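You operate a simulated robot arm through the tools that you are given. There is no shell and no other tool.

You run a simulated robot arm. Do the job below in one go: nothing can be reset, and whatever is moved stays where it is left.

## Task
Clamp motor 65 in the test cradle and run it at top rate.
Fine: guard closed, run till the display gives its verdict, power off after.

It is judged by the outcome, as a careful person would: the job done as asked, and still so three seconds after it is handed in. It fails if anything else is knocked over, pushed out of place, dropped, spilled or broken.

## Robot
A 7-joint arm with a two-finger parallel gripper, fixed in place. Base frame: the origin is on the floor under the middle of its stand, x ahead of it, y to its left, z up; the work surface is at about z = 0.88. Readings come in m, rad, newtons and seconds.
With the tool pointing down near the work surface it reaches from about 0.1 to 0.64 m from the base axis. Its first joint turns from -1.152 to 1.152 rad. Payload 1.57 kg.
The TCP is the grasp point between the finger pads, 0.03 m short of the fingertips. In the tool frame z runs along the fingers and y along their closing line. The gripper opens to 0.08 m. The fingers are 0.017 m wide and 0.012 m thick; the gripper's body (0.04 by 0.082 m) begins 0.08 m behind the TCP.
Orientation is that of the tool frame in the base frame, as [roll, pitch, yaw] about the fixed x, y, z axes, in that order (R = Rz(yaw) Ry(pitch) Rx(roll)). With the fingers straight down and closing along the base's y, the tool's x points along the base's -x, its y along +y and its z along -z.

## Interface
- The arm moves only by the tool play_rows. Its argument "steps" is a list of rows, each an object of numbers (a shift or turn left out is 0, a gripper value left out holds the last): "dx", "dy", "dz": the shift along the base's x, y, z in cm; "wx", "wy", "wz": the turn, a rotation vector about the base's x, y, z in rad; "claw": the gripper command, from -1 (shut) to 1 (fully open), values between in proportion. In form: [{"dx": .., "dy": .., "dz": .., "wx": .., "wy": .., "wz": .., "claw": ..}, ...]. A call has 1 to 20 rows; each row shifts and turns the commanded pose from where the row before left it. Each row takes 0.2 s and may step no farther than 0.05 m and 0.15 rad from the row before; otherwise, or with a gripper value out of range, the whole call is refused. A pose out of reach is approached as far as the arm can. The call stops where the force on the tool passes 90 N (or 10 N more than at its start, if that is more) or the arm is blocked; 0.2 s more then pass. Each finger travels about 0.072 m/s and halts on what it meets, pressing with about 21 N; the grip force reading is that of the motor and also rises with nothing between the fingers. The clock runs only during rows and for 0.2 s after the last one: add rows that do not move to give the fingers time. It gives the time, the measured TCP pose, the force on the tool (base axes), the opening and the grip force at its end, in the units of the frame above (readings bear some noise), with the torque about the TCP (base axes, N m) and any sound that the robot's microphone picked up.
- Cameras (640 x 400 px; columns grow to the right, rows downward): "scene" is fixed at [0.0542, 0.4363, 1.4112]; the picture's right is [-0.77, -0.64, 0.00], its down [-0.42, 0.51, -0.75] and it looks along [0.48, -0.58, -0.66] (base axes); focal length 227 px, centre (320, 200). "wrist" rides on the gripper at [0.072, -0.007, -0.122] in the tool frame; the picture's right is [0.09, 1.00, 0.00], its down [-0.84, 0.08, -0.54] and it looks along [-0.54, 0.05, 0.84] (tool axes); focal length 238 px, centre (320, 200). There is no depth. A picture from a camera that has moved, and an enlarged one, comes with that camera's place and axes in the base frame and with its lens.
- grab_frame(camera): a new picture of that camera. It takes no simulated time.
- inspect(camera, box): a new picture of the part [left, top, right, bottom] of that camera's present view, enlarged. It takes no simulated time.
- finish_job(): hands the job in; it is judged then, once.

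Nothing tells you positions but the pictures and the camera data. Unless the task says otherwise, let go and move clear before handing in.

The tools are called after "Request:" as name(argument=value, ...) on one line, values as JSON. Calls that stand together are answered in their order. play_rows: Moves the arm, as the interface text tells. Its arguments: {"type":"object","properties":{"steps":{"type":"array","items":{"type":"object","properties":{"dx":{"type":"number"},"dy":{"type":"number"},"dz":{"type":"number"},"wx":{"type":"number"},"wy":{"type":"number"},"wz":{"type":"number"},"claw":{"type":"number"}}}}},"required":["steps"]} The other tools are called the same way: grab_frame (camera) takes a picture; inspect (camera, box) takes an enlarged picture of a part of a camera's view; finish_job () hands the job in.

At the start:

```text
time: 0.0
position: [0.3863, 0.0428, 1.2444]
tcp_rot: [-3.141, 0.001, 3.141]
ft_force: [0.7, -1.1, -0.4]
ft_torque: [0.02, 0.01, -0.01]
width: 0.0801
gripper_force: 0.1
```

scene: 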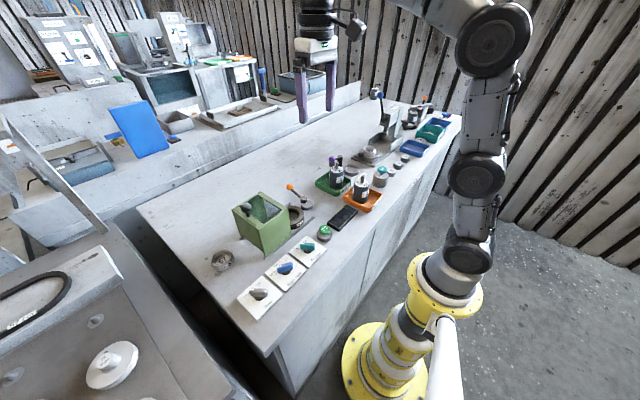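
wrist: 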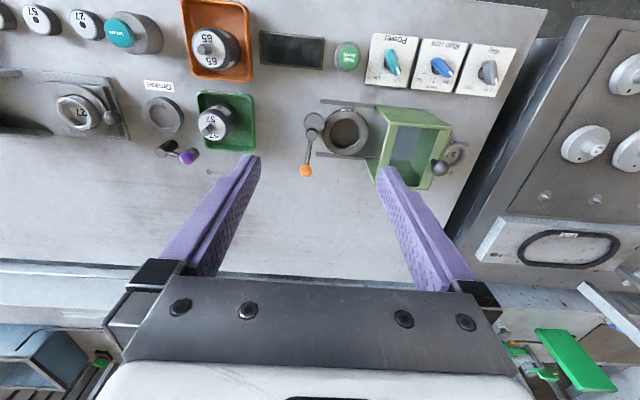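

I see a bench with a test cradle, a green guard, three dials, a green button, a display, and motors in trays (65 in the orange tray, 57 in the green one). I'll enlarge the views before moving anything.

Request:
inspect(camera="scene", box=[200, 170, 360, 320])

Request:
inspect(camera="scene", box=[300, 80, 470, 220])

Request:
inspect(camera="wrist", box=[250, 20, 530, 200])

Request:
inspect(camera="wrist", box=[0, 0, 270, 170])

```text
2.67 times, centred on (280, 245) of scene
camera zoom: at [0.0542, 0.4363, 1.4112], right [-0.77, -0.64, 0.0], down [-0.42, 0.51, -0.75], along [0.48, -0.58, -0.66], focal length 605 px, centre (427, 80)
```

zoom: 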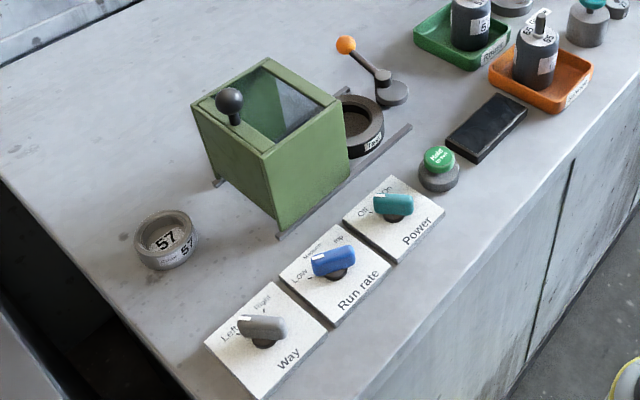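

```text
2.86 times, centred on (385, 150) of scene
camera zoom: at [0.0542, 0.4363, 1.4112], right [-0.77, -0.64, 0.0], down [-0.42, 0.51, -0.75], along [0.48, -0.58, -0.66], focal length 649 px, centre (134, 343)
```

zoom: 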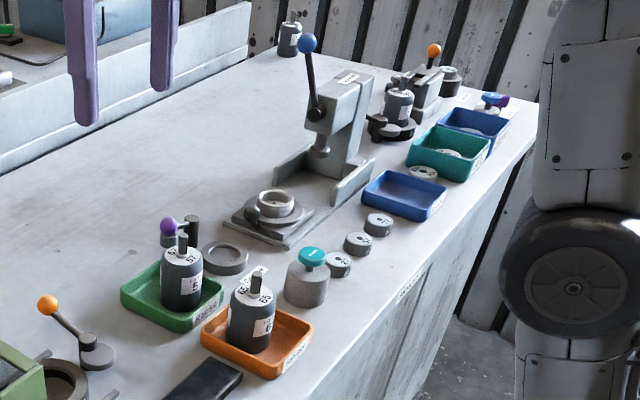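

```text
2.22 times, centred on (390, 110) of wrist
camera zoom: at [0.3136, 0.036, 1.3678], right [-0.09, 1.0, 0.0], down [0.84, 0.08, 0.54], along [0.54, 0.05, -0.84], focal length 530 px, centre (164, 400)
```

zoom: 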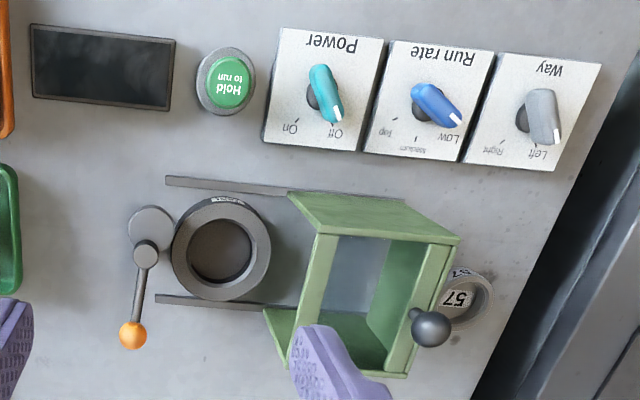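

```text
2.35 times, centred on (135, 85) of wrist
camera zoom: at [0.3136, 0.036, 1.3678], right [-0.09, 1.0, 0.0], down [0.84, 0.08, 0.54], along [0.54, 0.05, -0.84], focal length 561 px, centre (755, 471)
```

zoom: 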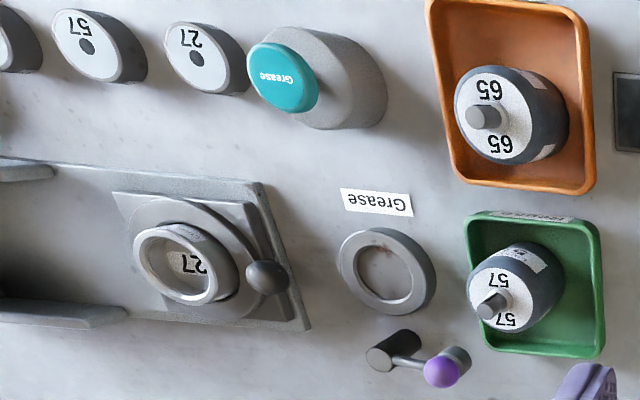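

The layout: cradle ring near (0.45, 0.10), with the orange-knobbed lever beside it and the guard on rails at +y. I need finer views of the labels, the motors, the guard and the lever.

Request:
inspect(camera="wrist", box=[170, 0, 270, 80])

Request:
inspect(camera="wrist", box=[290, 80, 470, 200])

Request:
inspect(camera="wrist", box=[360, 25, 520, 105])

Request:
inspect(camera="scene", box=[310, 150, 390, 220])

Request:
inspect(camera="scene", box=[225, 175, 325, 260])

Request:
inspect(camera="scene", box=[355, 75, 465, 165])

```text
5.00 times, centred on (220, 40) of wrist
camera zoom: at [0.3136, 0.036, 1.3678], right [-0.09, 1.0, 0.0], down [0.84, 0.08, 0.54], along [0.54, 0.05, -0.84], focal length 1192 px, centre (820, 1000)
```

zoom: 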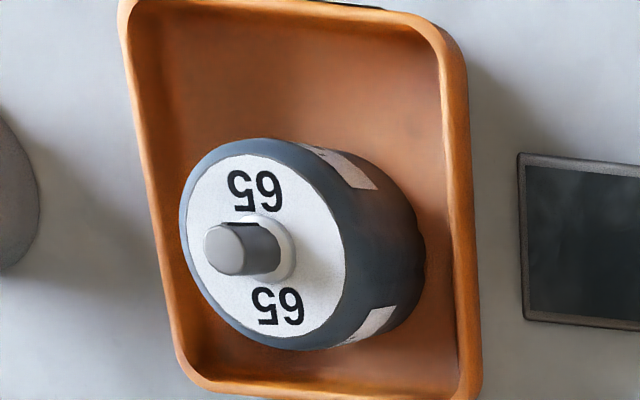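

```text
3.33 times, centred on (380, 140) of wrist
camera zoom: at [0.3136, 0.036, 1.3678], right [-0.09, 1.0, 0.0], down [0.84, 0.08, 0.54], along [0.54, 0.05, -0.84], focal length 794 px, centre (120, 400)
```

zoom: 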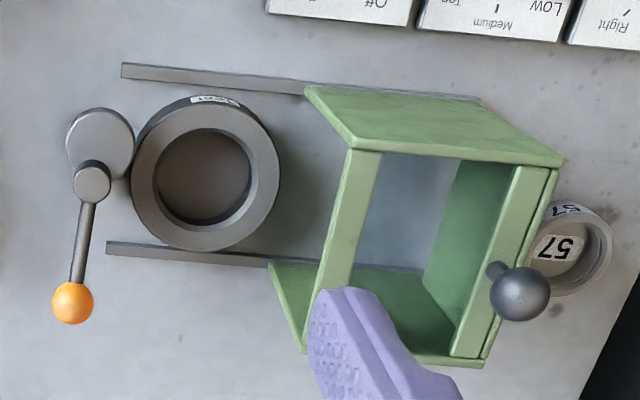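

```text
4.00 times, centred on (440, 65) of wrist
camera zoom: at [0.3136, 0.036, 1.3678], right [-0.09, 1.0, 0.0], down [0.84, 0.08, 0.54], along [0.54, 0.05, -0.84], focal length 953 px, centre (-160, 740)
```

zoom: 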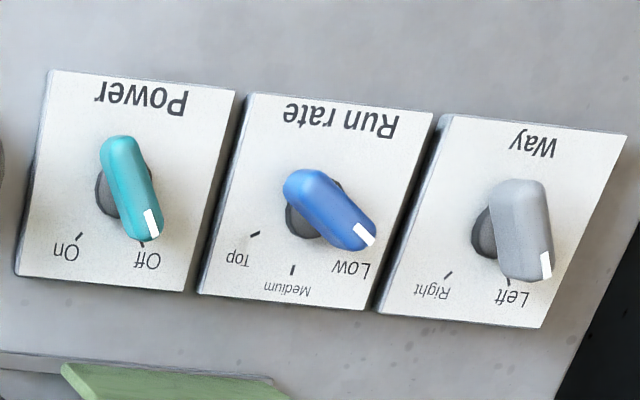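

```text
5.71 times, centred on (350, 185) of scene
camera zoom: at [0.0542, 0.4363, 1.4112], right [-0.77, -0.64, 0.0], down [-0.42, 0.51, -0.75], along [0.48, -0.58, -0.66], focal length 1297 px, centre (149, 286)
```

zoom: 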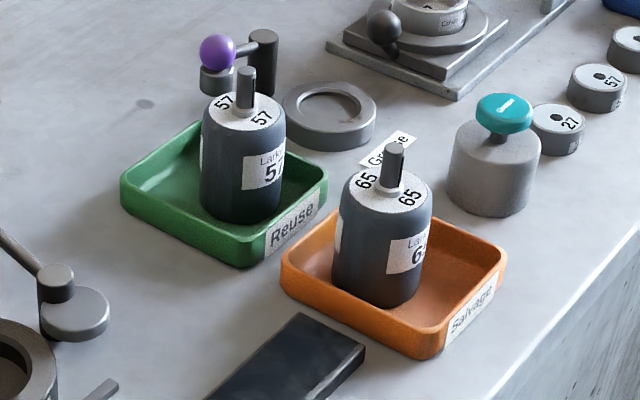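

```text
4.71 times, centred on (275, 218) of scene
camera zoom: at [0.0542, 0.4363, 1.4112], right [-0.77, -0.64, 0.0], down [-0.42, 0.51, -0.75], along [0.48, -0.58, -0.66], focal length 1068 px, centre (532, 118)
```

zoom: 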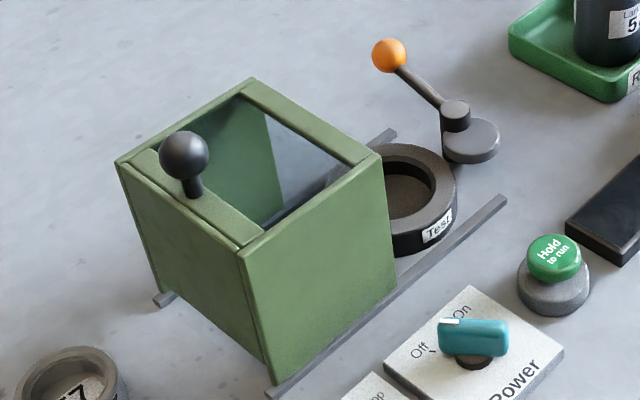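

```text
4.44 times, centred on (410, 120) of scene
camera zoom: at [0.0542, 0.4363, 1.4112], right [-0.77, -0.64, 0.0], down [-0.42, 0.51, -0.75], along [0.48, -0.58, -0.66], focal length 1009 px, centre (-80, 556)
```

zoom: 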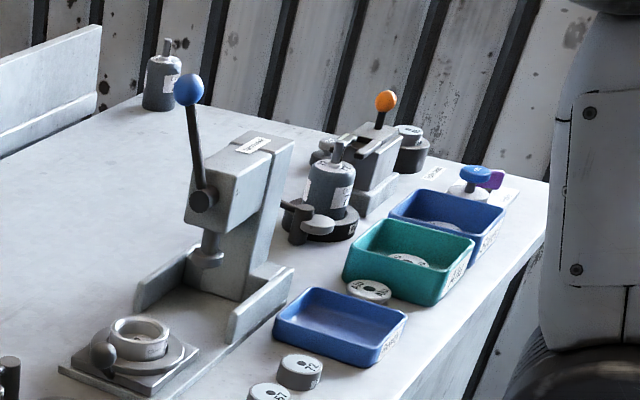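

Motor 65 is in the orange Salvage tray near (0.33, -0.13), and the cradle ring is marked "Test". I'll move the wrist camera closer to the motor, keeping it high, to get its position and size.

Request:
play_rows(steps=[{"dx": -2.5, "dy": -3, "dz": 0, "claw": 1}, {"dx": -2.5, "dy": -3, "dz": -2}, {"dx": -2.5, "dy": -3, "dz": -2}, {"dx": -2.5, "dy": -3, "dz": -2}, {"dx": -2.5, "dy": -3, "dz": -2}, {"dx": -2.5, "dy": -2, "dz": -2}, {}])

Request:
grab_frame(camera="wrist")

Request:
grab_frame(camera="scene")

```text
time: 1.6
position: [0.2377, -0.1279, 1.1447]
tcp_rot: [3.141, -0.002, -3.14]
ft_force: [-0.2, -0.4, 0.0]
ft_torque: [0.03, 0.0, -0.03]
width: 0.0797
gripper_force: 0.0
```

```text
taken
camera wrist: at [0.1649, -0.1342, 1.2667], right [-0.09, 1.0, 0.0], down [0.84, 0.08, 0.54], along [0.54, 0.05, -0.84], focal length 238 px, centre (320, 200)
```

wrist: 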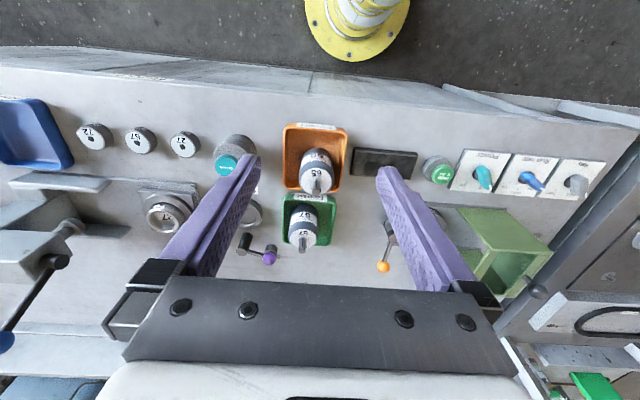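

```text
taken
```

scene: 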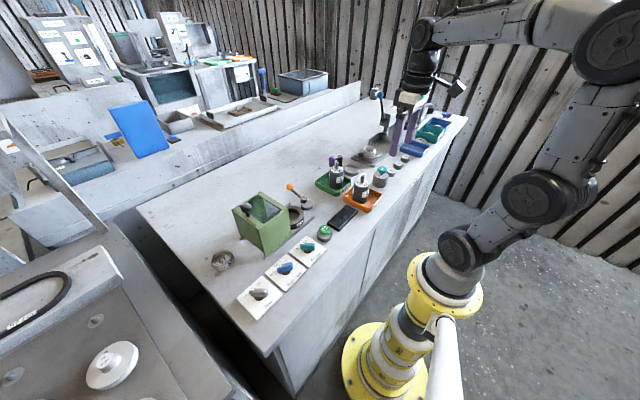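

The motor's in view just ahead of the gripper. I'll enlarge it and the neighbouring parts.

Request:
inspect(camera="wrist", box=[260, 110, 380, 260])

Request:
inspect(camera="wrist", box=[360, 140, 560, 290])

Request:
inspect(camera="scene", box=[310, 150, 390, 220])

```text
2.67 times, centred on (320, 185) of wrist
camera zoom: at [0.1649, -0.1342, 1.2667], right [-0.09, 1.0, 0.0], down [0.84, 0.08, 0.54], along [0.54, 0.05, -0.84], focal length 636 px, centre (320, 240)
```

zoom: 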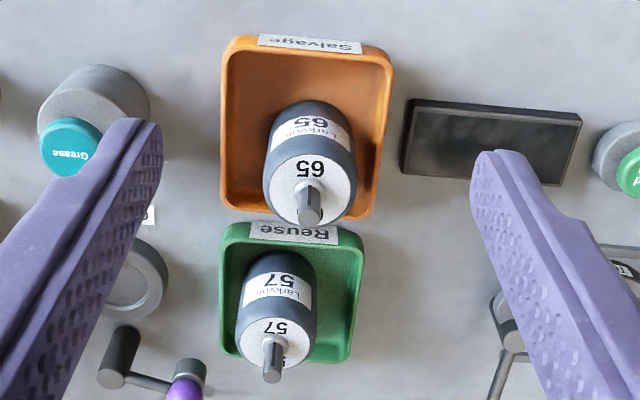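

```text
2.67 times, centred on (460, 215) of wrist
camera zoom: at [0.1649, -0.1342, 1.2667], right [-0.09, 1.0, 0.0], down [0.84, 0.08, 0.54], along [0.54, 0.05, -0.84], focal length 636 px, centre (-53, 160)
```

zoom: 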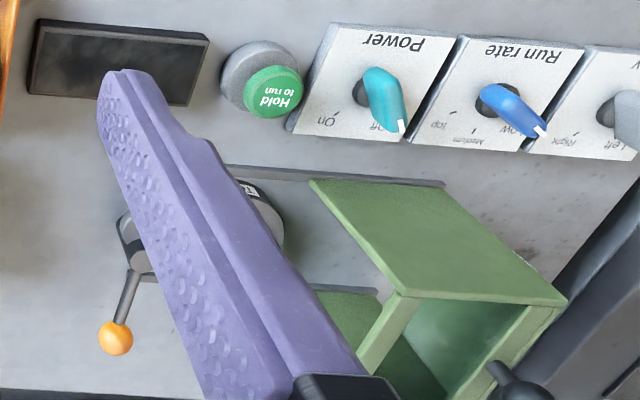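

```text
5.71 times, centred on (350, 185) of scene
camera zoom: at [0.0542, 0.4363, 1.4112], right [-0.77, -0.64, 0.0], down [-0.42, 0.51, -0.75], along [0.48, -0.58, -0.66], focal length 1297 px, centre (149, 286)
```

zoom: 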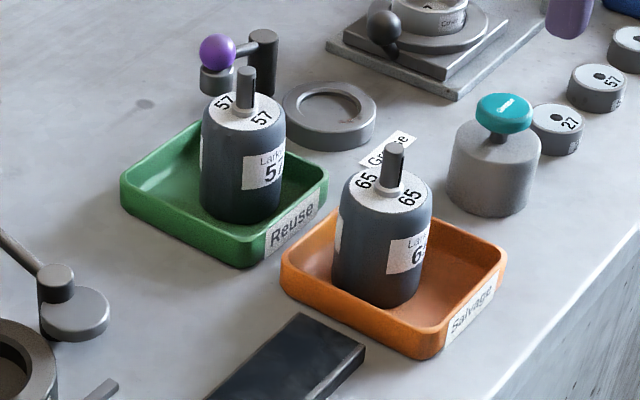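

Triangulating gives motor 65's shaft tip near (0.330, -0.126, 0.987) and its body top at about z = 0.96. Before grasping I'll look at the cradle, lever and guard from closer.

Request:
play_rows(steps=[{"dx": 1.5, "dy": 4}, {"dx": 1.5, "dy": 4}, {"dx": 1.5, "dy": 4}, {"dx": 1.5, "dy": 4}, {"dx": 1.5, "dy": 4, "dz": -1}, {"dx": 1.5, "dy": 3, "dz": -1}, {}])

Request:
grab_frame(camera="wrist")

Request:
inspect(camera="wrist", box=[240, 80, 400, 260])

Request:
inspect(camera="wrist", box=[300, 40, 500, 200])

```text
time: 3.2
position: [0.3269, 0.1039, 1.1269]
tcp_rot: [3.141, -0.001, -3.14]
ft_force: [0.0, 0.2, -0.9]
ft_torque: [0.03, 0.01, -0.03]
width: 0.0802
gripper_force: 0.1
```

```text
taken
camera wrist: at [0.2544, 0.0962, 1.2484], right [-0.09, 1.0, 0.0], down [0.84, 0.08, 0.54], along [0.54, 0.05, -0.84], focal length 238 px, centre (320, 200)
```

wrist: 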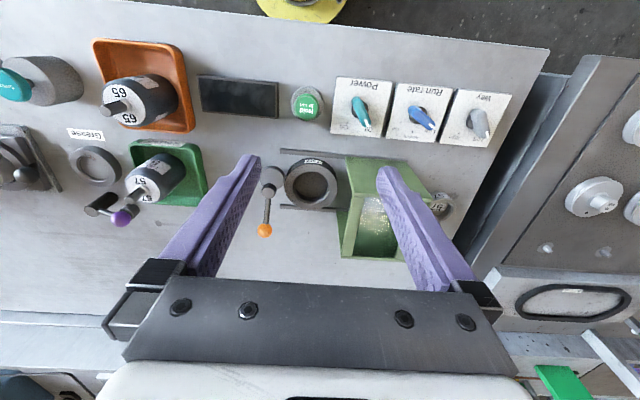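

```text
2.22 times, centred on (320, 170) of wrist
camera zoom: at [0.2544, 0.0962, 1.2484], right [-0.09, 1.0, 0.0], down [0.84, 0.08, 0.54], along [0.54, 0.05, -0.84], focal length 530 px, centre (320, 267)
```

zoom: 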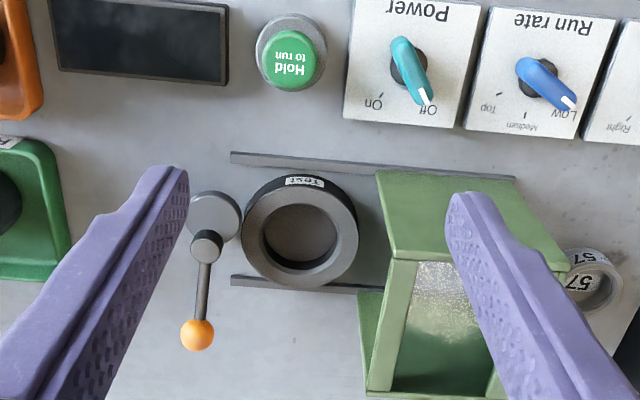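

```text
2.50 times, centred on (400, 120) of wrist
camera zoom: at [0.2544, 0.0962, 1.2484], right [-0.09, 1.0, 0.0], down [0.84, 0.08, 0.54], along [0.54, 0.05, -0.84], focal length 596 px, centre (120, 400)
```

zoom: 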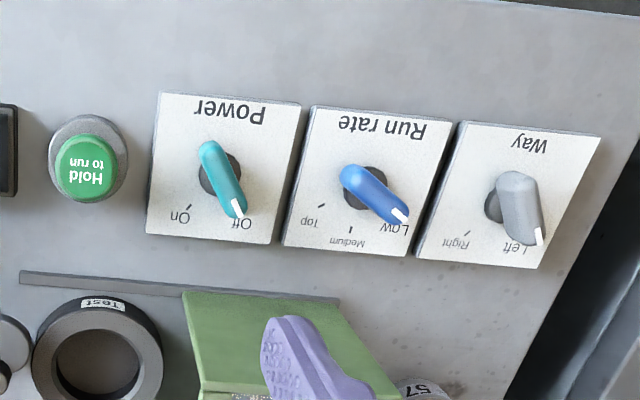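

The positions I get are:
- Cradle centre: about (0.452, 0.099), ring top about z = 0.90.
- Lever: hub (0.454, 0.032), ball (0.523, 0.027, 0.938).
- Guard: y from 0.15 to 0.255, top about z = 1.01.
- Power knob: (0.324, 0.159). Rate knob: (0.324, 0.244). Button: (0.322, 0.084).

Next I go above motor 65 and turn the gripper a quarter turn so it closes along x, which keeps the fingers clear of the guard and lever later.

Request:
play_rows(steps=[{"dy": -2.09, "wz": 0.1428}, {"dy": -2.09, "wz": 0.1428}, {"dy": -2.09, "wz": 0.1428}, {"dy": -2.09, "wz": 0.1428}, {"dy": -2.09, "wz": 0.1428}, {"dy": -2.09, "wz": 0.1428}, {"dy": -2.09, "wz": 0.1428}, {"dy": -2.09, "wz": 0.1428}, {"dy": -2.09, "wz": 0.1428}, {"dy": -2.09, "wz": 0.1428}, {"dy": -2.09, "wz": 0.1428}, {}, {}])

Request:
grab_frame(camera="wrist")

Request:
grab_frame(camera="scene")

```text
time: 6.0
position: [0.3252, -0.127, 1.1267]
tcp_rot: [3.141, 0.001, -1.571]
ft_force: [-0.6, -0.6, 0.5]
ft_torque: [0.02, 0.0, 0.01]
width: 0.0803
gripper_force: 0.0
```

```text
taken
camera wrist: at [0.3323, -0.1986, 1.2485], right [-1.0, -0.09, 0.0], down [-0.08, 0.84, 0.54], along [-0.05, 0.54, -0.84], focal length 238 px, centre (320, 200)
```

wrist: 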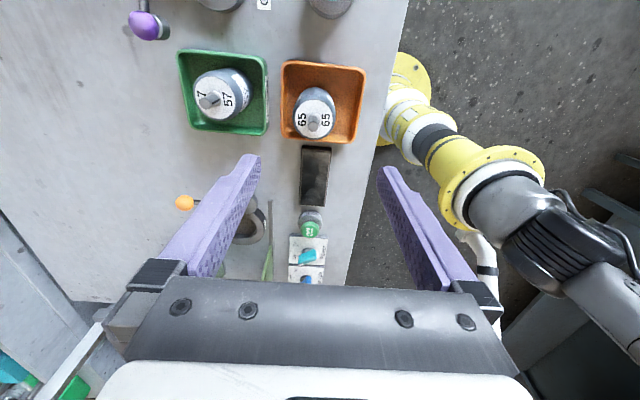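

```text
taken
```

scene: 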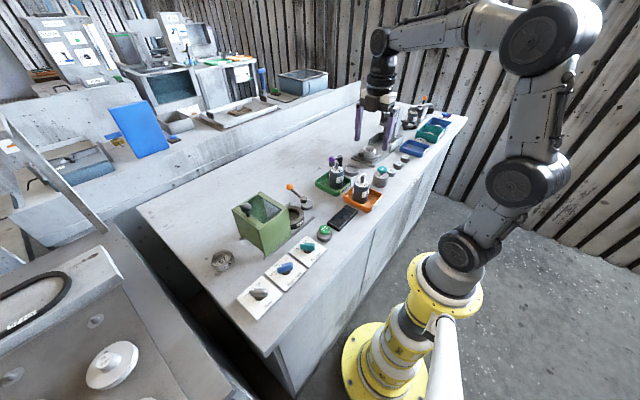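

The rotation worked. I'll zoom in on motor 65 from this new angle to refine its position.

Request:
inspect(camera="wrist", box=[260, 50, 380, 150])

```text
4.00 times, centred on (320, 100) of wrist
camera zoom: at [0.3323, -0.1986, 1.2485], right [-1.0, -0.09, 0.0], down [-0.08, 0.84, 0.54], along [-0.05, 0.54, -0.84], focal length 953 px, centre (320, 600)
```

zoom: 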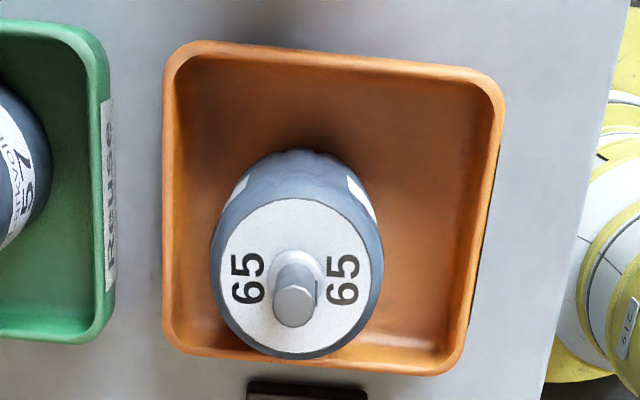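

Motor axis refined to about (0.332, -0.125). I'll centre over it and descend partway, then check.

Request:
play_rows(steps=[{"dx": 0.6, "dy": 0.2}, {"dz": -3}, {"dz": -3}, {"dz": -2}, {}])

Request:
grab_frame(camera="wrist")

Request:
inspect(camera="scene", box=[310, 110, 410, 220])

```text
time: 7.2
position: [0.3301, -0.1228, 1.0456]
tcp_rot: [-3.14, 0.0, -1.572]
ft_force: [-0.1, 0.1, 0.5]
ft_torque: [-0.04, 0.01, 0.02]
width: 0.08
gripper_force: 0.1
```

```text
taken
camera wrist: at [0.337, -0.1956, 1.1679], right [-1.0, -0.09, 0.0], down [-0.08, 0.84, 0.54], along [-0.05, 0.54, -0.84], focal length 238 px, centre (320, 200)
```

wrist: 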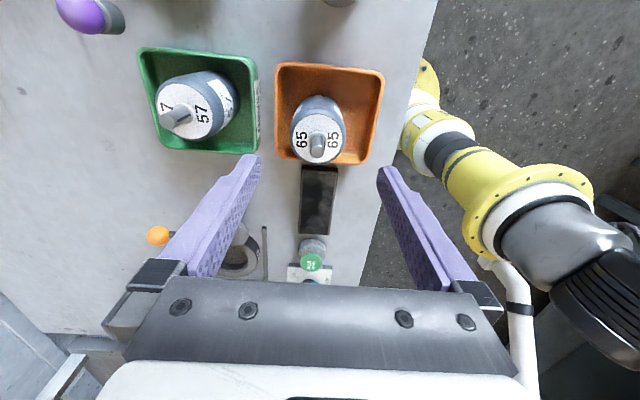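

```text
3.64 times, centred on (360, 165) of scene
camera zoom: at [0.0542, 0.4363, 1.4112], right [-0.77, -0.64, 0.0], down [-0.42, 0.51, -0.75], along [0.48, -0.58, -0.66], focal length 825 px, centre (174, 327)
```

zoom: 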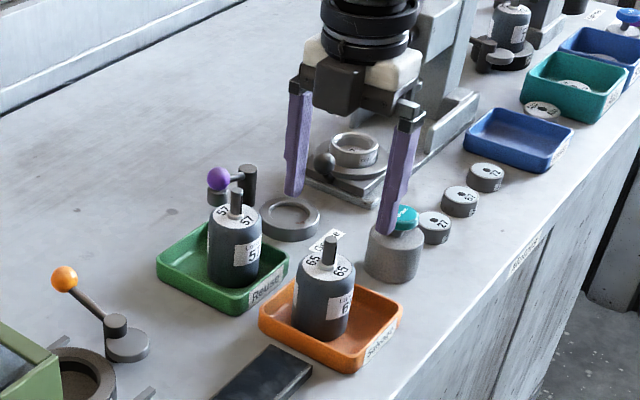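

Still centred. One precise check of the shaft position from here before the final descent.

Request:
inspect(camera="wrist", box=[260, 80, 380, 180])

```text
4.00 times, centred on (320, 130) of wrist
camera zoom: at [0.337, -0.1956, 1.1679], right [-1.0, -0.09, 0.0], down [-0.08, 0.84, 0.54], along [-0.05, 0.54, -0.84], focal length 953 px, centre (320, 480)
```

zoom: 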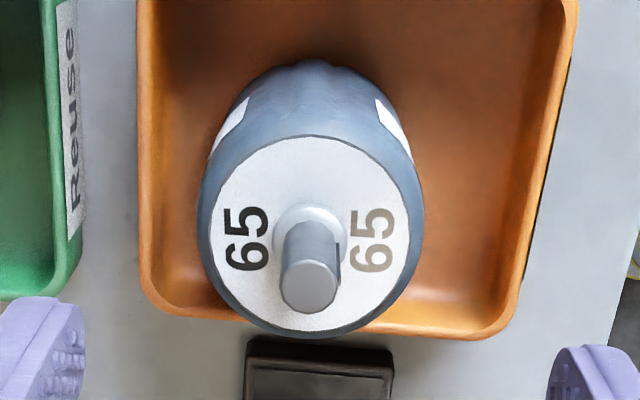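

Axis confirmed at (0.3325, -0.1245). Now a small correction, then descend to TCP z ≈ 0.953 with the fingertips above the tray rim, and close.

Request:
play_rows(steps=[{"dx": 0.2, "dy": -0.15, "dz": -2}, {"dz": -2.5}, {"dz": -2.5}, {"dz": -2.3}, {}, {"claw": -1}, {"claw": -1}, {"claw": -1}, {"claw": -1}])

Request:
inspect(camera="scene", box=[310, 110, 410, 220])

Request:
grab_frame(camera="wrist")

```text
time: 9.2
position: [0.3313, -0.1263, 0.9514]
tcp_rot: [3.141, -0.001, -1.571]
ft_force: [-0.5, -1.1, 0.8]
ft_torque: [-0.01, -0.02, -0.01]
width: 0.0535
gripper_force: 21.3
```

```text
3.64 times, centred on (360, 165) of scene
camera zoom: at [0.0542, 0.4363, 1.4112], right [-0.77, -0.64, 0.0], down [-0.42, 0.51, -0.75], along [0.48, -0.58, -0.66], focal length 825 px, centre (174, 327)
```

zoom: 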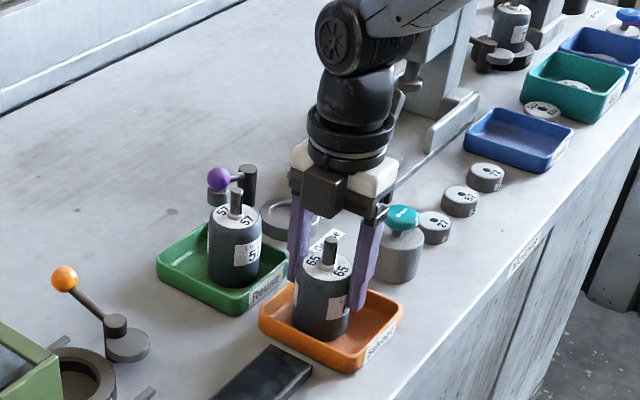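

```text
taken
camera wrist: at [0.3392, -0.1987, 1.0742], right [-1.0, -0.09, 0.0], down [-0.08, 0.84, 0.54], along [-0.05, 0.54, -0.84], focal length 238 px, centre (320, 200)
```

wrist: 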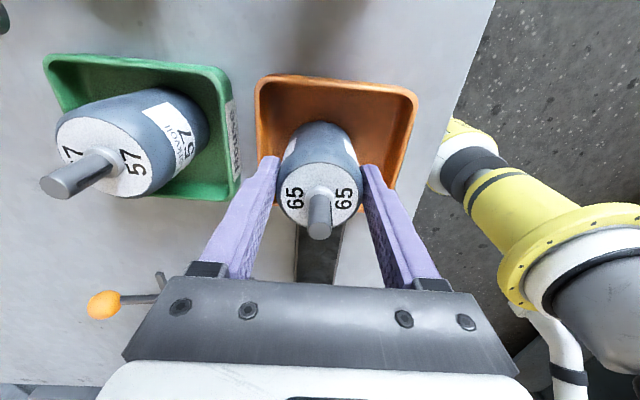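

The motor is gripped (opening 0.0535 m). I lift straight up and check that it came along.

Request:
play_rows(steps=[{"dz": 1.5, "claw": -1}, {"dz": 3}, {"dz": 3}, {"dz": 4}, {}])

Request:
inspect(camera="scene", box=[310, 90, 410, 220])

```text
time: 10.4
position: [0.3325, -0.128, 1.0677]
tcp_rot: [-3.141, 0.0, -1.572]
ft_force: [1.1, -0.4, -5.0]
ft_torque: [0.0, 0.0, -0.02]
width: 0.0534
gripper_force: 21.2
```

```text
3.08 times, centred on (360, 155) of scene
camera zoom: at [0.0542, 0.4363, 1.4112], right [-0.77, -0.64, 0.0], down [-0.42, 0.51, -0.75], along [0.48, -0.58, -0.66], focal length 698 px, centre (197, 338)
```

zoom: 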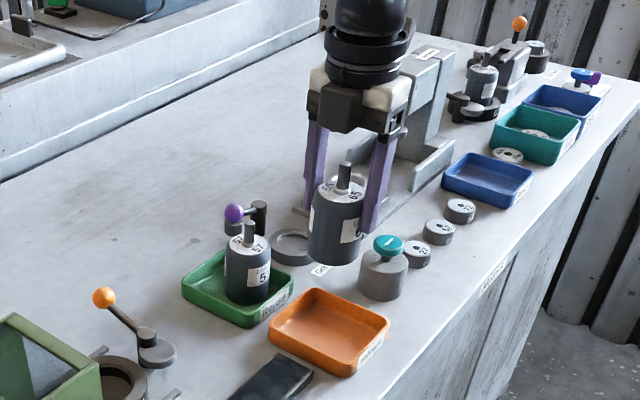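

The motor is held and lifted clear (about 5 N). I carry it over to above the cradle.

Request:
play_rows(steps=[{"dx": 0.5, "dy": 3.2}, {"dx": 1.0, "dy": 3.2}, {"dx": 2.0, "dy": 3.2}, {"dx": 2.0, "dy": 3.2}, {"dx": 2.0, "dy": 3.2}, {"dx": 2.2, "dy": 3.2}, {"dx": 2.2, "dy": 3.4}, {}, {}])

Request:
grab_frame(camera="wrist")

Request:
inspect(camera="scene", box=[210, 120, 350, 260])

```text
time: 12.4
position: [0.4534, 0.0989, 1.0668]
tcp_rot: [-3.141, 0.0, -1.573]
ft_force: [0.8, -0.1, -4.6]
ft_torque: [-0.02, 0.0, -0.01]
width: 0.0534
gripper_force: 21.1
```

```text
taken
camera wrist: at [0.4598, 0.0273, 1.1891], right [-1.0, -0.09, 0.0], down [-0.08, 0.84, 0.54], along [-0.05, 0.54, -0.84], focal length 238 px, centre (320, 200)
```

wrist: 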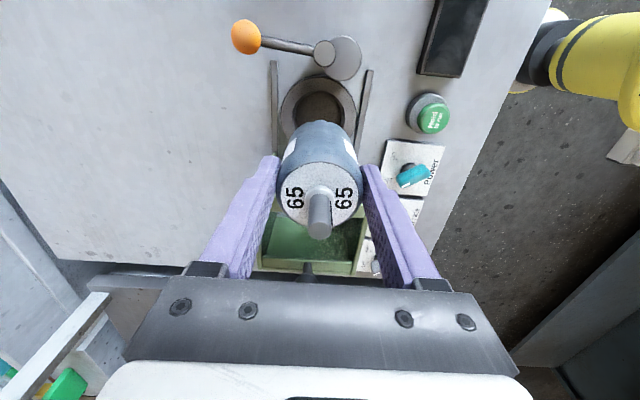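

```text
2.86 times, centred on (280, 190) of scene
camera zoom: at [0.0542, 0.4363, 1.4112], right [-0.77, -0.64, 0.0], down [-0.42, 0.51, -0.75], along [0.48, -0.58, -0.66], focal length 649 px, centre (434, 229)
```

zoom: 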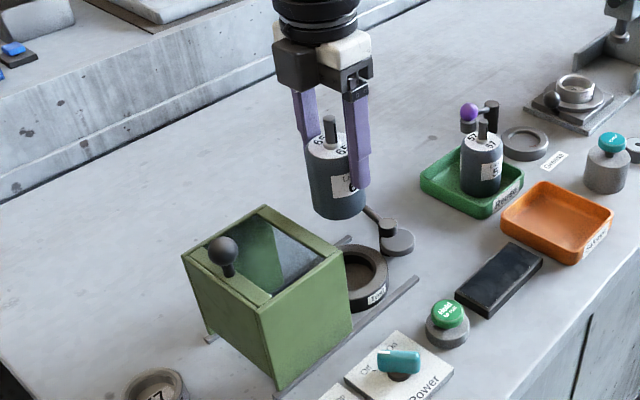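

The motor hangs above the ring. I'll zoom in to check the lateral alignment of ring and motor.

Request:
inspect(camera="wrist", box=[230, 0, 400, 130])

Request:
inspect(camera="wrist", box=[260, 110, 380, 250])

```text
3.08 times, centred on (315, 65) of wrist
camera zoom: at [0.4598, 0.0273, 1.1891], right [-1.0, -0.09, 0.0], down [-0.08, 0.84, 0.54], along [-0.05, 0.54, -0.84], focal length 733 px, centre (335, 615)
```

zoom: 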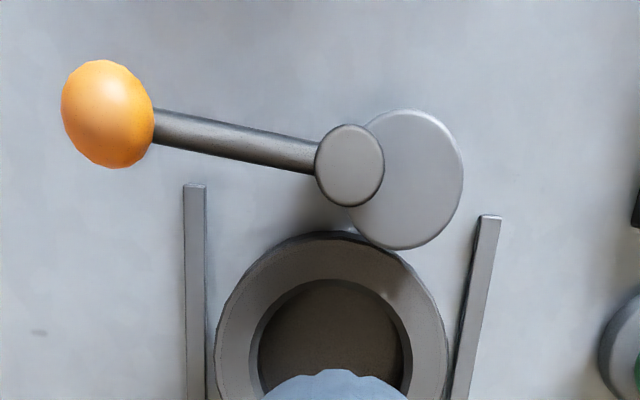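

```text
2.86 times, centred on (320, 180) of wrist
camera zoom: at [0.4598, 0.0273, 1.1891], right [-1.0, -0.09, 0.0], down [-0.08, 0.84, 0.54], along [-0.05, 0.54, -0.84], focal length 681 px, centre (320, 257)
```

zoom: 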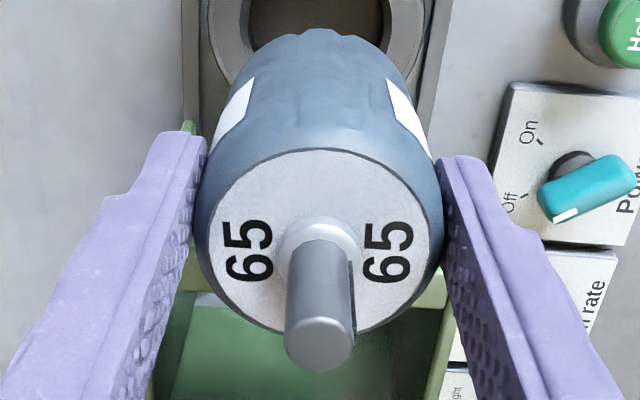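

In this view the motor axis is at about (0.453, 0.100) and the ring centre at about (0.455, 0.099). I shift 2 mm in x and lower the motor to just above the ring for a last check.

Request:
play_rows(steps=[{"dx": 0.2, "dy": -0.05}, {"dz": -3}, {"dz": -3}, {"dz": -2.3}, {}])

Request:
inspect(camera="wrist", box=[240, 40, 400, 250])

Request:
inspect(camera="scene", box=[240, 160, 350, 260])

```text
time: 13.6
position: [0.4537, 0.0977, 0.9843]
tcp_rot: [3.141, 0.001, -1.573]
ft_force: [0.2, 0.0, -4.3]
ft_torque: [-0.01, -0.02, -0.04]
width: 0.0532
gripper_force: 21.3
```

```text
1.90 times, centred on (320, 145) of wrist
camera zoom: at [0.4603, 0.0258, 1.1078], right [-1.0, -0.09, 0.0], down [-0.08, 0.84, 0.54], along [-0.05, 0.54, -0.84], focal length 454 px, centre (320, 305)
```

zoom: 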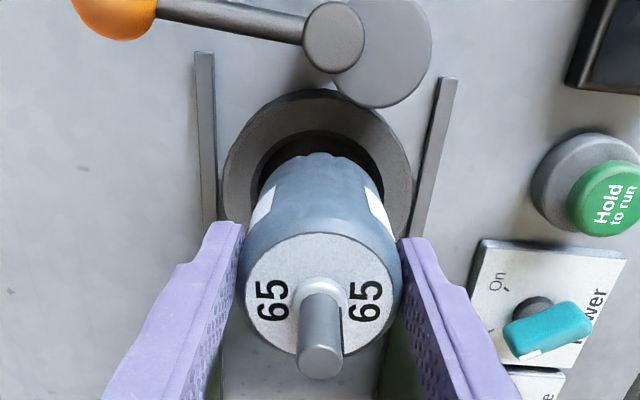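

```text
4.00 times, centred on (295, 210) of scene
camera zoom: at [0.0542, 0.4363, 1.4112], right [-0.77, -0.64, 0.0], down [-0.42, 0.51, -0.75], along [0.48, -0.58, -0.66], focal length 908 px, centre (420, 160)
```

zoom: 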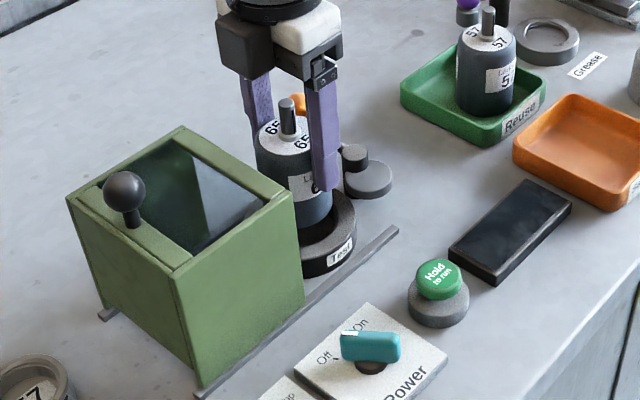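

The motor is just above the ring, still about 2 mm short in x. I correct that and lower in small steps, watching the force.

Request:
play_rows(steps=[{"dx": 0.2}, {"dz": -0.7}, {"dz": -0.7}, {"dz": -0.4}, {}])

Request:
inspect(camera="wrist", box=[240, 40, 400, 250])

Request:
inspect(camera="scene", box=[260, 170, 330, 240])

```text
time: 14.8
position: [0.4559, 0.0987, 0.9657]
tcp_rot: [-3.142, 0.001, -1.571]
ft_force: [-0.8, -0.3, -5.0]
ft_torque: [-0.02, 0.0, 0.03]
width: 0.0536
gripper_force: 20.8
```

```text
1.90 times, centred on (320, 145) of wrist
camera zoom: at [0.4627, 0.0263, 1.0887], right [-1.0, -0.09, 0.0], down [-0.08, 0.84, 0.54], along [-0.05, 0.54, -0.84], focal length 454 px, centre (320, 305)
```

zoom: 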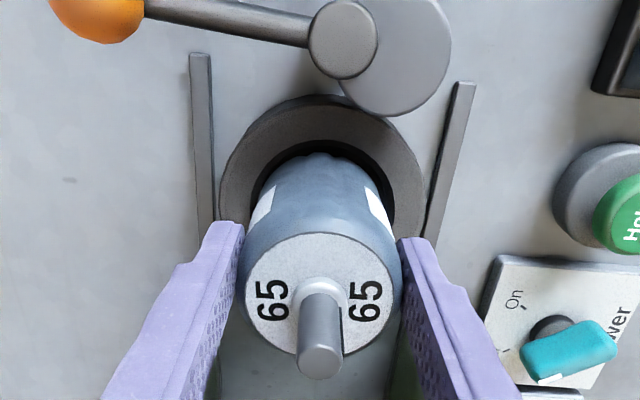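

```text
5.71 times, centred on (295, 205) of scene
camera zoom: at [0.0542, 0.4363, 1.4112], right [-0.77, -0.64, 0.0], down [-0.42, 0.51, -0.75], along [0.48, -0.58, -0.66], focal length 1297 px, centre (463, 171)
```

zoom: 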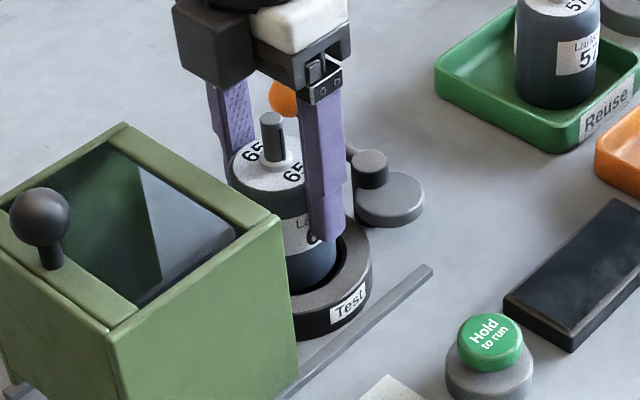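

It's centred, with only the motor's weight showing in the force. I continue down slowly.

Request:
play_rows(steps=[{"dz": -0.5}, {"dz": -0.3}, {}])

Request:
inspect(camera="wrist", box=[240, 40, 400, 250])

Request:
inspect(camera="scene", box=[260, 170, 330, 240])

```text
time: 15.6
position: [0.457, 0.0982, 0.9589]
tcp_rot: [3.141, 0.001, -1.572]
ft_force: [0.2, 0.3, -5.3]
ft_torque: [-0.01, 0.02, -0.01]
width: 0.0534
gripper_force: 21.2
```

```text
1.90 times, centred on (320, 145) of wrist
camera zoom: at [0.4628, 0.0269, 1.0809], right [-1.0, -0.09, 0.0], down [-0.08, 0.84, 0.54], along [-0.05, 0.54, -0.84], focal length 454 px, centre (320, 305)
```

zoom: 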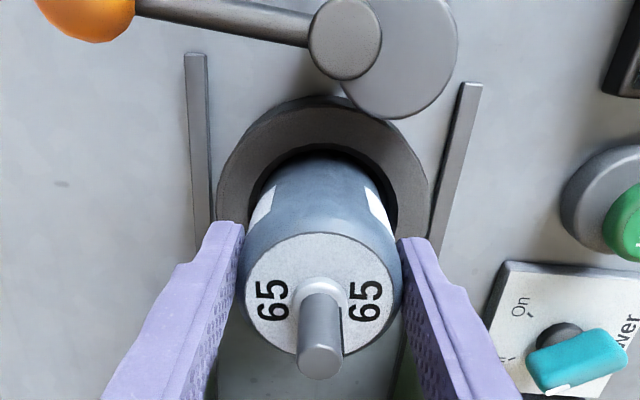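

```text
5.71 times, centred on (295, 205) of scene
camera zoom: at [0.0542, 0.4363, 1.4112], right [-0.77, -0.64, 0.0], down [-0.42, 0.51, -0.75], along [0.48, -0.58, -0.66], focal length 1297 px, centre (463, 171)
```

zoom: 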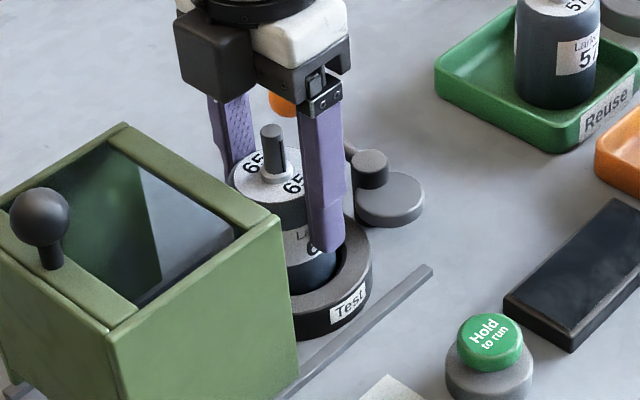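

Still no contact, and the motor is entering the ring. I keep lowering gently.

Request:
play_rows(steps=[{"dz": -0.3}, {"dz": -0.2}, {}])

```text
time: 16.4
position: [0.4573, 0.0988, 0.9543]
tcp_rot: [-3.141, 0.0, -1.571]
ft_force: [-1.1, 0.3, -2.3]
ft_torque: [0.04, 0.11, -0.04]
width: 0.0538
gripper_force: 20.5
```

Contact is starting (the force dropped from -5 to -2.3 N). A little further, in 1–2 mm steps.

Request:
play_rows(steps=[{"dz": -0.15}, {}])

Request:
inspect(camera="wrist", box=[240, 40, 400, 250])

Request:
inspect(camera="scene", box=[260, 170, 330, 240])

```text
time: 17.0
position: [0.4565, 0.0999, 0.9532]
tcp_rot: [-3.141, 0.001, -1.573]
ft_force: [-8.5, -3.0, 13.8]
ft_torque: [-0.16, 0.69, -0.01]
width: 0.0536
gripper_force: 20.8
```

```text
1.90 times, centred on (320, 145) of wrist
camera zoom: at [0.4628, 0.0268, 1.0763], right [-1.0, -0.09, 0.0], down [-0.08, 0.84, 0.54], along [-0.05, 0.54, -0.84], focal length 454 px, centre (320, 305)
```

zoom: 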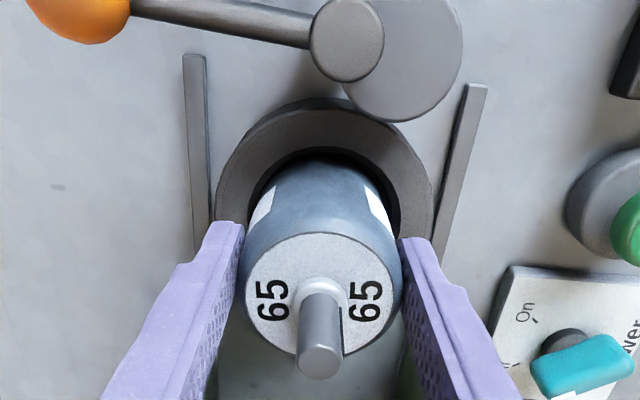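

```text
5.71 times, centred on (295, 205) of scene
camera zoom: at [0.0538, 0.4362, 1.4113], right [-0.77, -0.64, 0.0], down [-0.42, 0.51, -0.75], along [0.48, -0.58, -0.66], focal length 1297 px, centre (463, 171)
```

zoom: 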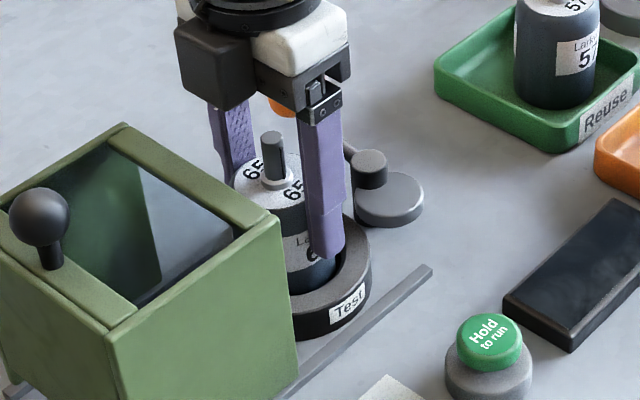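

The upward force with a sideways push in -x suggests the motor is pressing on the +x wall while bottoming. I relieve it by easing 1 mm in -x and see how the forces change.

Request:
play_rows(steps=[{"dx": -0.1, "dz": 0.1}, {}])

Request:
play_rows(steps=[{"dz": -0.15}, {}])

```text
time: 17.6
position: [0.4572, 0.099, 0.9536]
tcp_rot: [-3.137, 0.001, -1.571]
ft_force: [0.4, -0.6, 9.5]
ft_torque: [-0.08, 0.31, 0.05]
width: 0.0531
gripper_force: 20.9
```

```text
time: 18.2
position: [0.4574, 0.1006, 0.9538]
tcp_rot: [-3.137, 0.002, -1.573]
ft_force: [2.3, -1.5, 19.5]
ft_torque: [0.06, 0.38, -0.06]
width: 0.054
gripper_force: 21.2
```

It's now sitting on something stiff with little side load. I'll look closely to see whether the motor is seated squarely or caught on the rim.

Request:
inspect(camera="wrist", box=[285, 75, 365, 145])

Request:
inspect(camera="scene", box=[280, 185, 320, 225])

```text
5.71 times, centred on (325, 110) of wrist
camera zoom: at [0.4623, 0.0268, 1.0756], right [-1.0, -0.09, 0.0], down [-0.08, 0.84, 0.54], along [-0.05, 0.54, -0.84], focal length 1362 px, centre (291, 714)
```

zoom: 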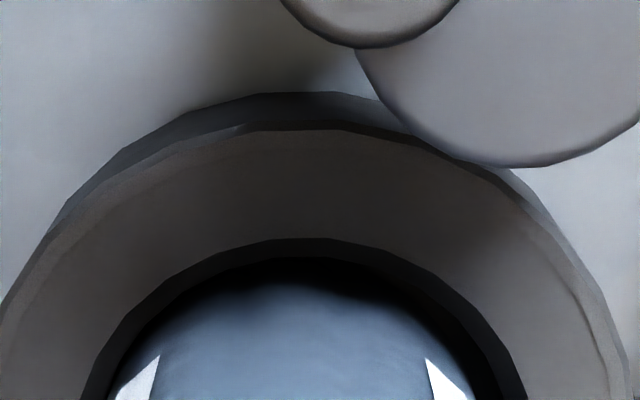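

```text
10.00 times, centred on (300, 205) of scene
camera zoom: at [0.054, 0.4362, 1.4112], right [-0.77, -0.64, 0.0], down [-0.42, 0.51, -0.75], along [0.48, -0.58, -0.66], focal length 2270 px, centre (520, 150)
```

zoom: 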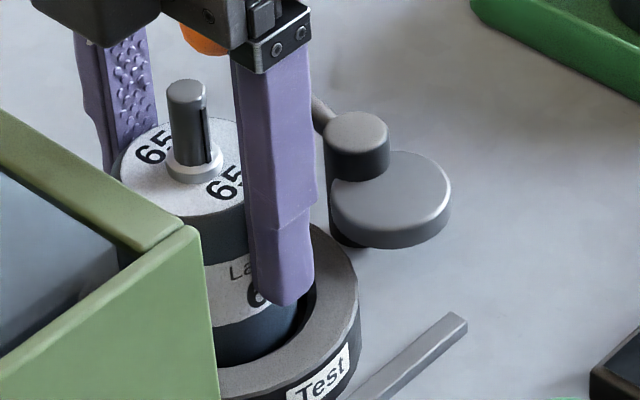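

The motor body is down inside the ring all round, so it's seated. I relieve the pressure, open the fingers and check before rising.

Request:
play_rows(steps=[{"dz": 0.15}, {}, {"claw": 0}, {"claw": 0.6}, {"claw": 1}, {}, {}])

Request:
inspect(camera="wrist", box=[240, 40, 400, 250])

Request:
inspect(camera="scene", box=[260, 170, 330, 240])

```text
time: 19.8
position: [0.455, 0.099, 0.9524]
tcp_rot: [-3.14, 0.0, -1.572]
ft_force: [0.8, 0.4, -0.4]
ft_torque: [-0.03, -0.01, 0.01]
width: 0.08
gripper_force: 0.1
```

```text
1.90 times, centred on (320, 145) of wrist
camera zoom: at [0.462, 0.0266, 1.0753], right [-1.0, -0.09, 0.0], down [-0.08, 0.84, 0.54], along [-0.05, 0.54, -0.84], focal length 454 px, centre (320, 305)
```

zoom: 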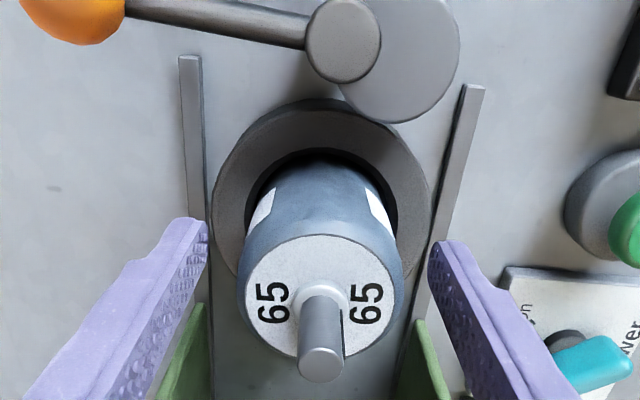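

```text
5.71 times, centred on (295, 205) of scene
camera zoom: at [0.0542, 0.4363, 1.4112], right [-0.77, -0.64, 0.0], down [-0.42, 0.51, -0.75], along [0.48, -0.58, -0.66], focal length 1297 px, centre (463, 171)
```

zoom: 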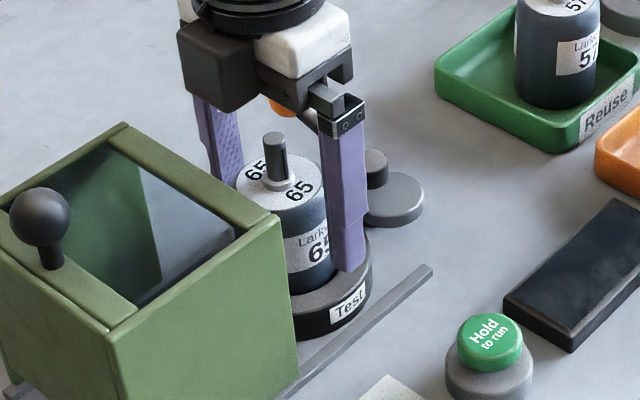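

The motor stands upright in the cradle and is released. I rise clear, close the fingers to make a pusher, and move above the spot just on the +y side of the orange lever ball (0.525, 0.026).

Request:
play_rows(steps=[{"dz": 2, "claw": 1}, {"dz": 4}, {"dz": 5}, {"claw": -1}, {"dx": 2.4, "dy": -1.2}, {"dx": 2.4, "dy": -1.2}, {"dx": 2.4, "dy": -1.2}, {}, {}])

Request:
grab_frame(camera="wrist")

Request:
inspect(camera="scene", box=[240, 140, 350, 240])

```text
time: 21.8
position: [0.5296, 0.0629, 1.0621]
tcp_rot: [3.141, 0.0, -1.571]
ft_force: [-0.1, -0.7, 0.6]
ft_torque: [0.0, 0.01, -0.01]
width: 0.0003
gripper_force: 21.0
```

```text
taken
camera wrist: at [0.5353, -0.0091, 1.1845], right [-1.0, -0.09, 0.0], down [-0.08, 0.84, 0.54], along [-0.05, 0.54, -0.84], focal length 238 px, centre (320, 200)
```

wrist: 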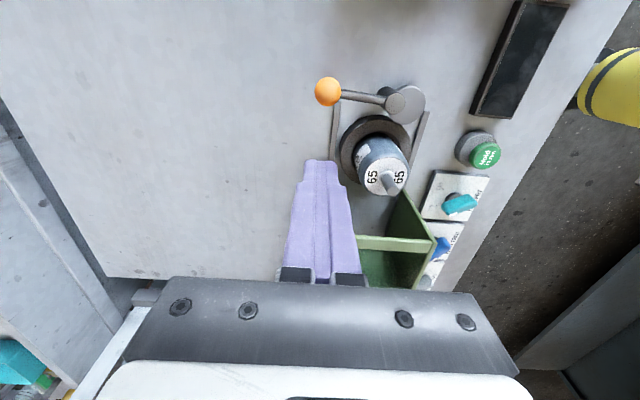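

```text
4.00 times, centred on (295, 190) of scene
camera zoom: at [0.0542, 0.4363, 1.4112], right [-0.77, -0.64, 0.0], down [-0.42, 0.51, -0.75], along [0.48, -0.58, -0.66], focal length 908 px, centre (420, 240)
```

zoom: 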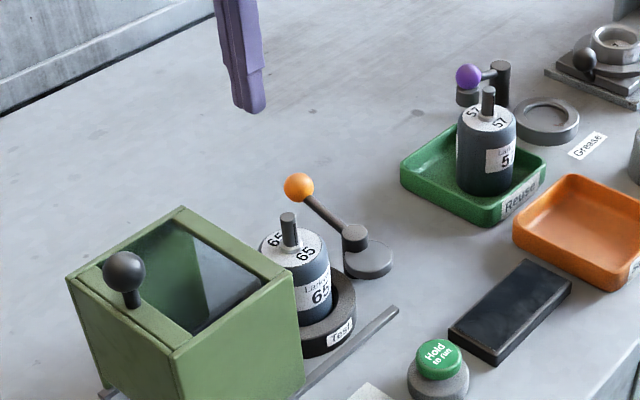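

The motor is well seated. I descend beside the lever ball on its +y side (fingertips at z ≈ 0.92) and start pushing it towards -y.

Request:
play_rows(steps=[{"dx": -0.3, "dz": -4}, {"dz": -4}, {"dz": -3}, {}, {"dy": -0.7}, {"dy": -0.7}, {}])

Request:
inspect(camera="scene", box=[240, 140, 350, 240])

```text
time: 23.4
position: [0.5248, 0.0477, 0.9517]
tcp_rot: [3.141, 0.002, -1.57]
ft_force: [0.0, 0.5, -0.1]
ft_torque: [0.04, 0.03, 0.0]
width: 0.0
gripper_force: 20.7
```

```text
4.00 times, centred on (295, 190) of scene
camera zoom: at [0.0542, 0.4363, 1.4112], right [-0.77, -0.64, 0.0], down [-0.42, 0.51, -0.75], along [0.48, -0.58, -0.66], focal length 908 px, centre (420, 240)
```

zoom: 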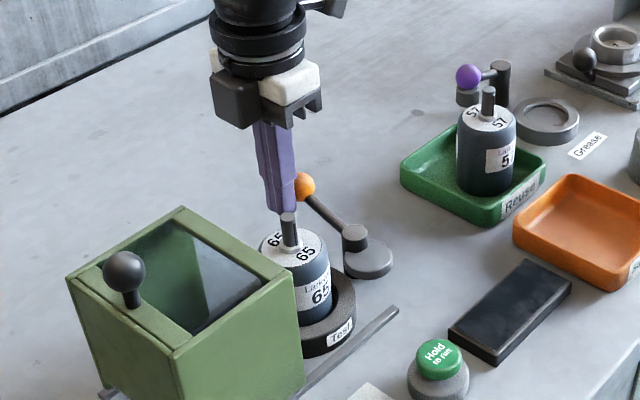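

I'm right next to the ball. Now I push along the lever's arc for the first 25° or so.

Request:
play_rows(steps=[{"dy": -0.8}, {"dy": -0.7}, {"dy": -0.9}, {"dx": -0.2, "dy": -0.9}, {}])

Request:
inspect(camera="scene", box=[240, 140, 350, 240])

```text
time: 24.6
position: [0.5227, 0.0173, 0.9532]
tcp_rot: [-3.141, 0.001, -1.572]
ft_force: [-1.0, 1.0, -0.3]
ft_torque: [0.04, 0.01, -0.03]
width: 0.0001
gripper_force: 20.4
```

```text
4.00 times, centred on (295, 190) of scene
camera zoom: at [0.0542, 0.4363, 1.4112], right [-0.77, -0.64, 0.0], down [-0.42, 0.51, -0.75], along [0.48, -0.58, -0.66], focal length 908 px, centre (420, 240)
```

zoom: 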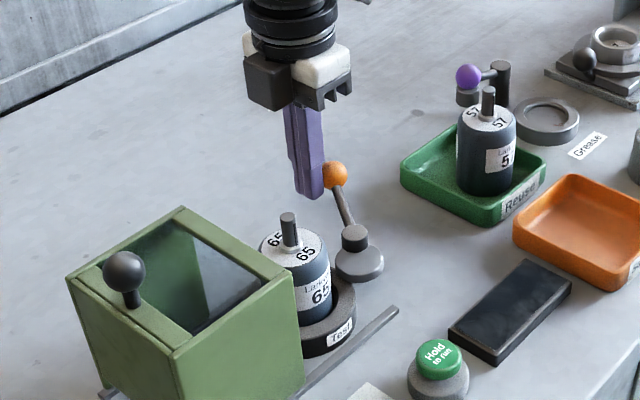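

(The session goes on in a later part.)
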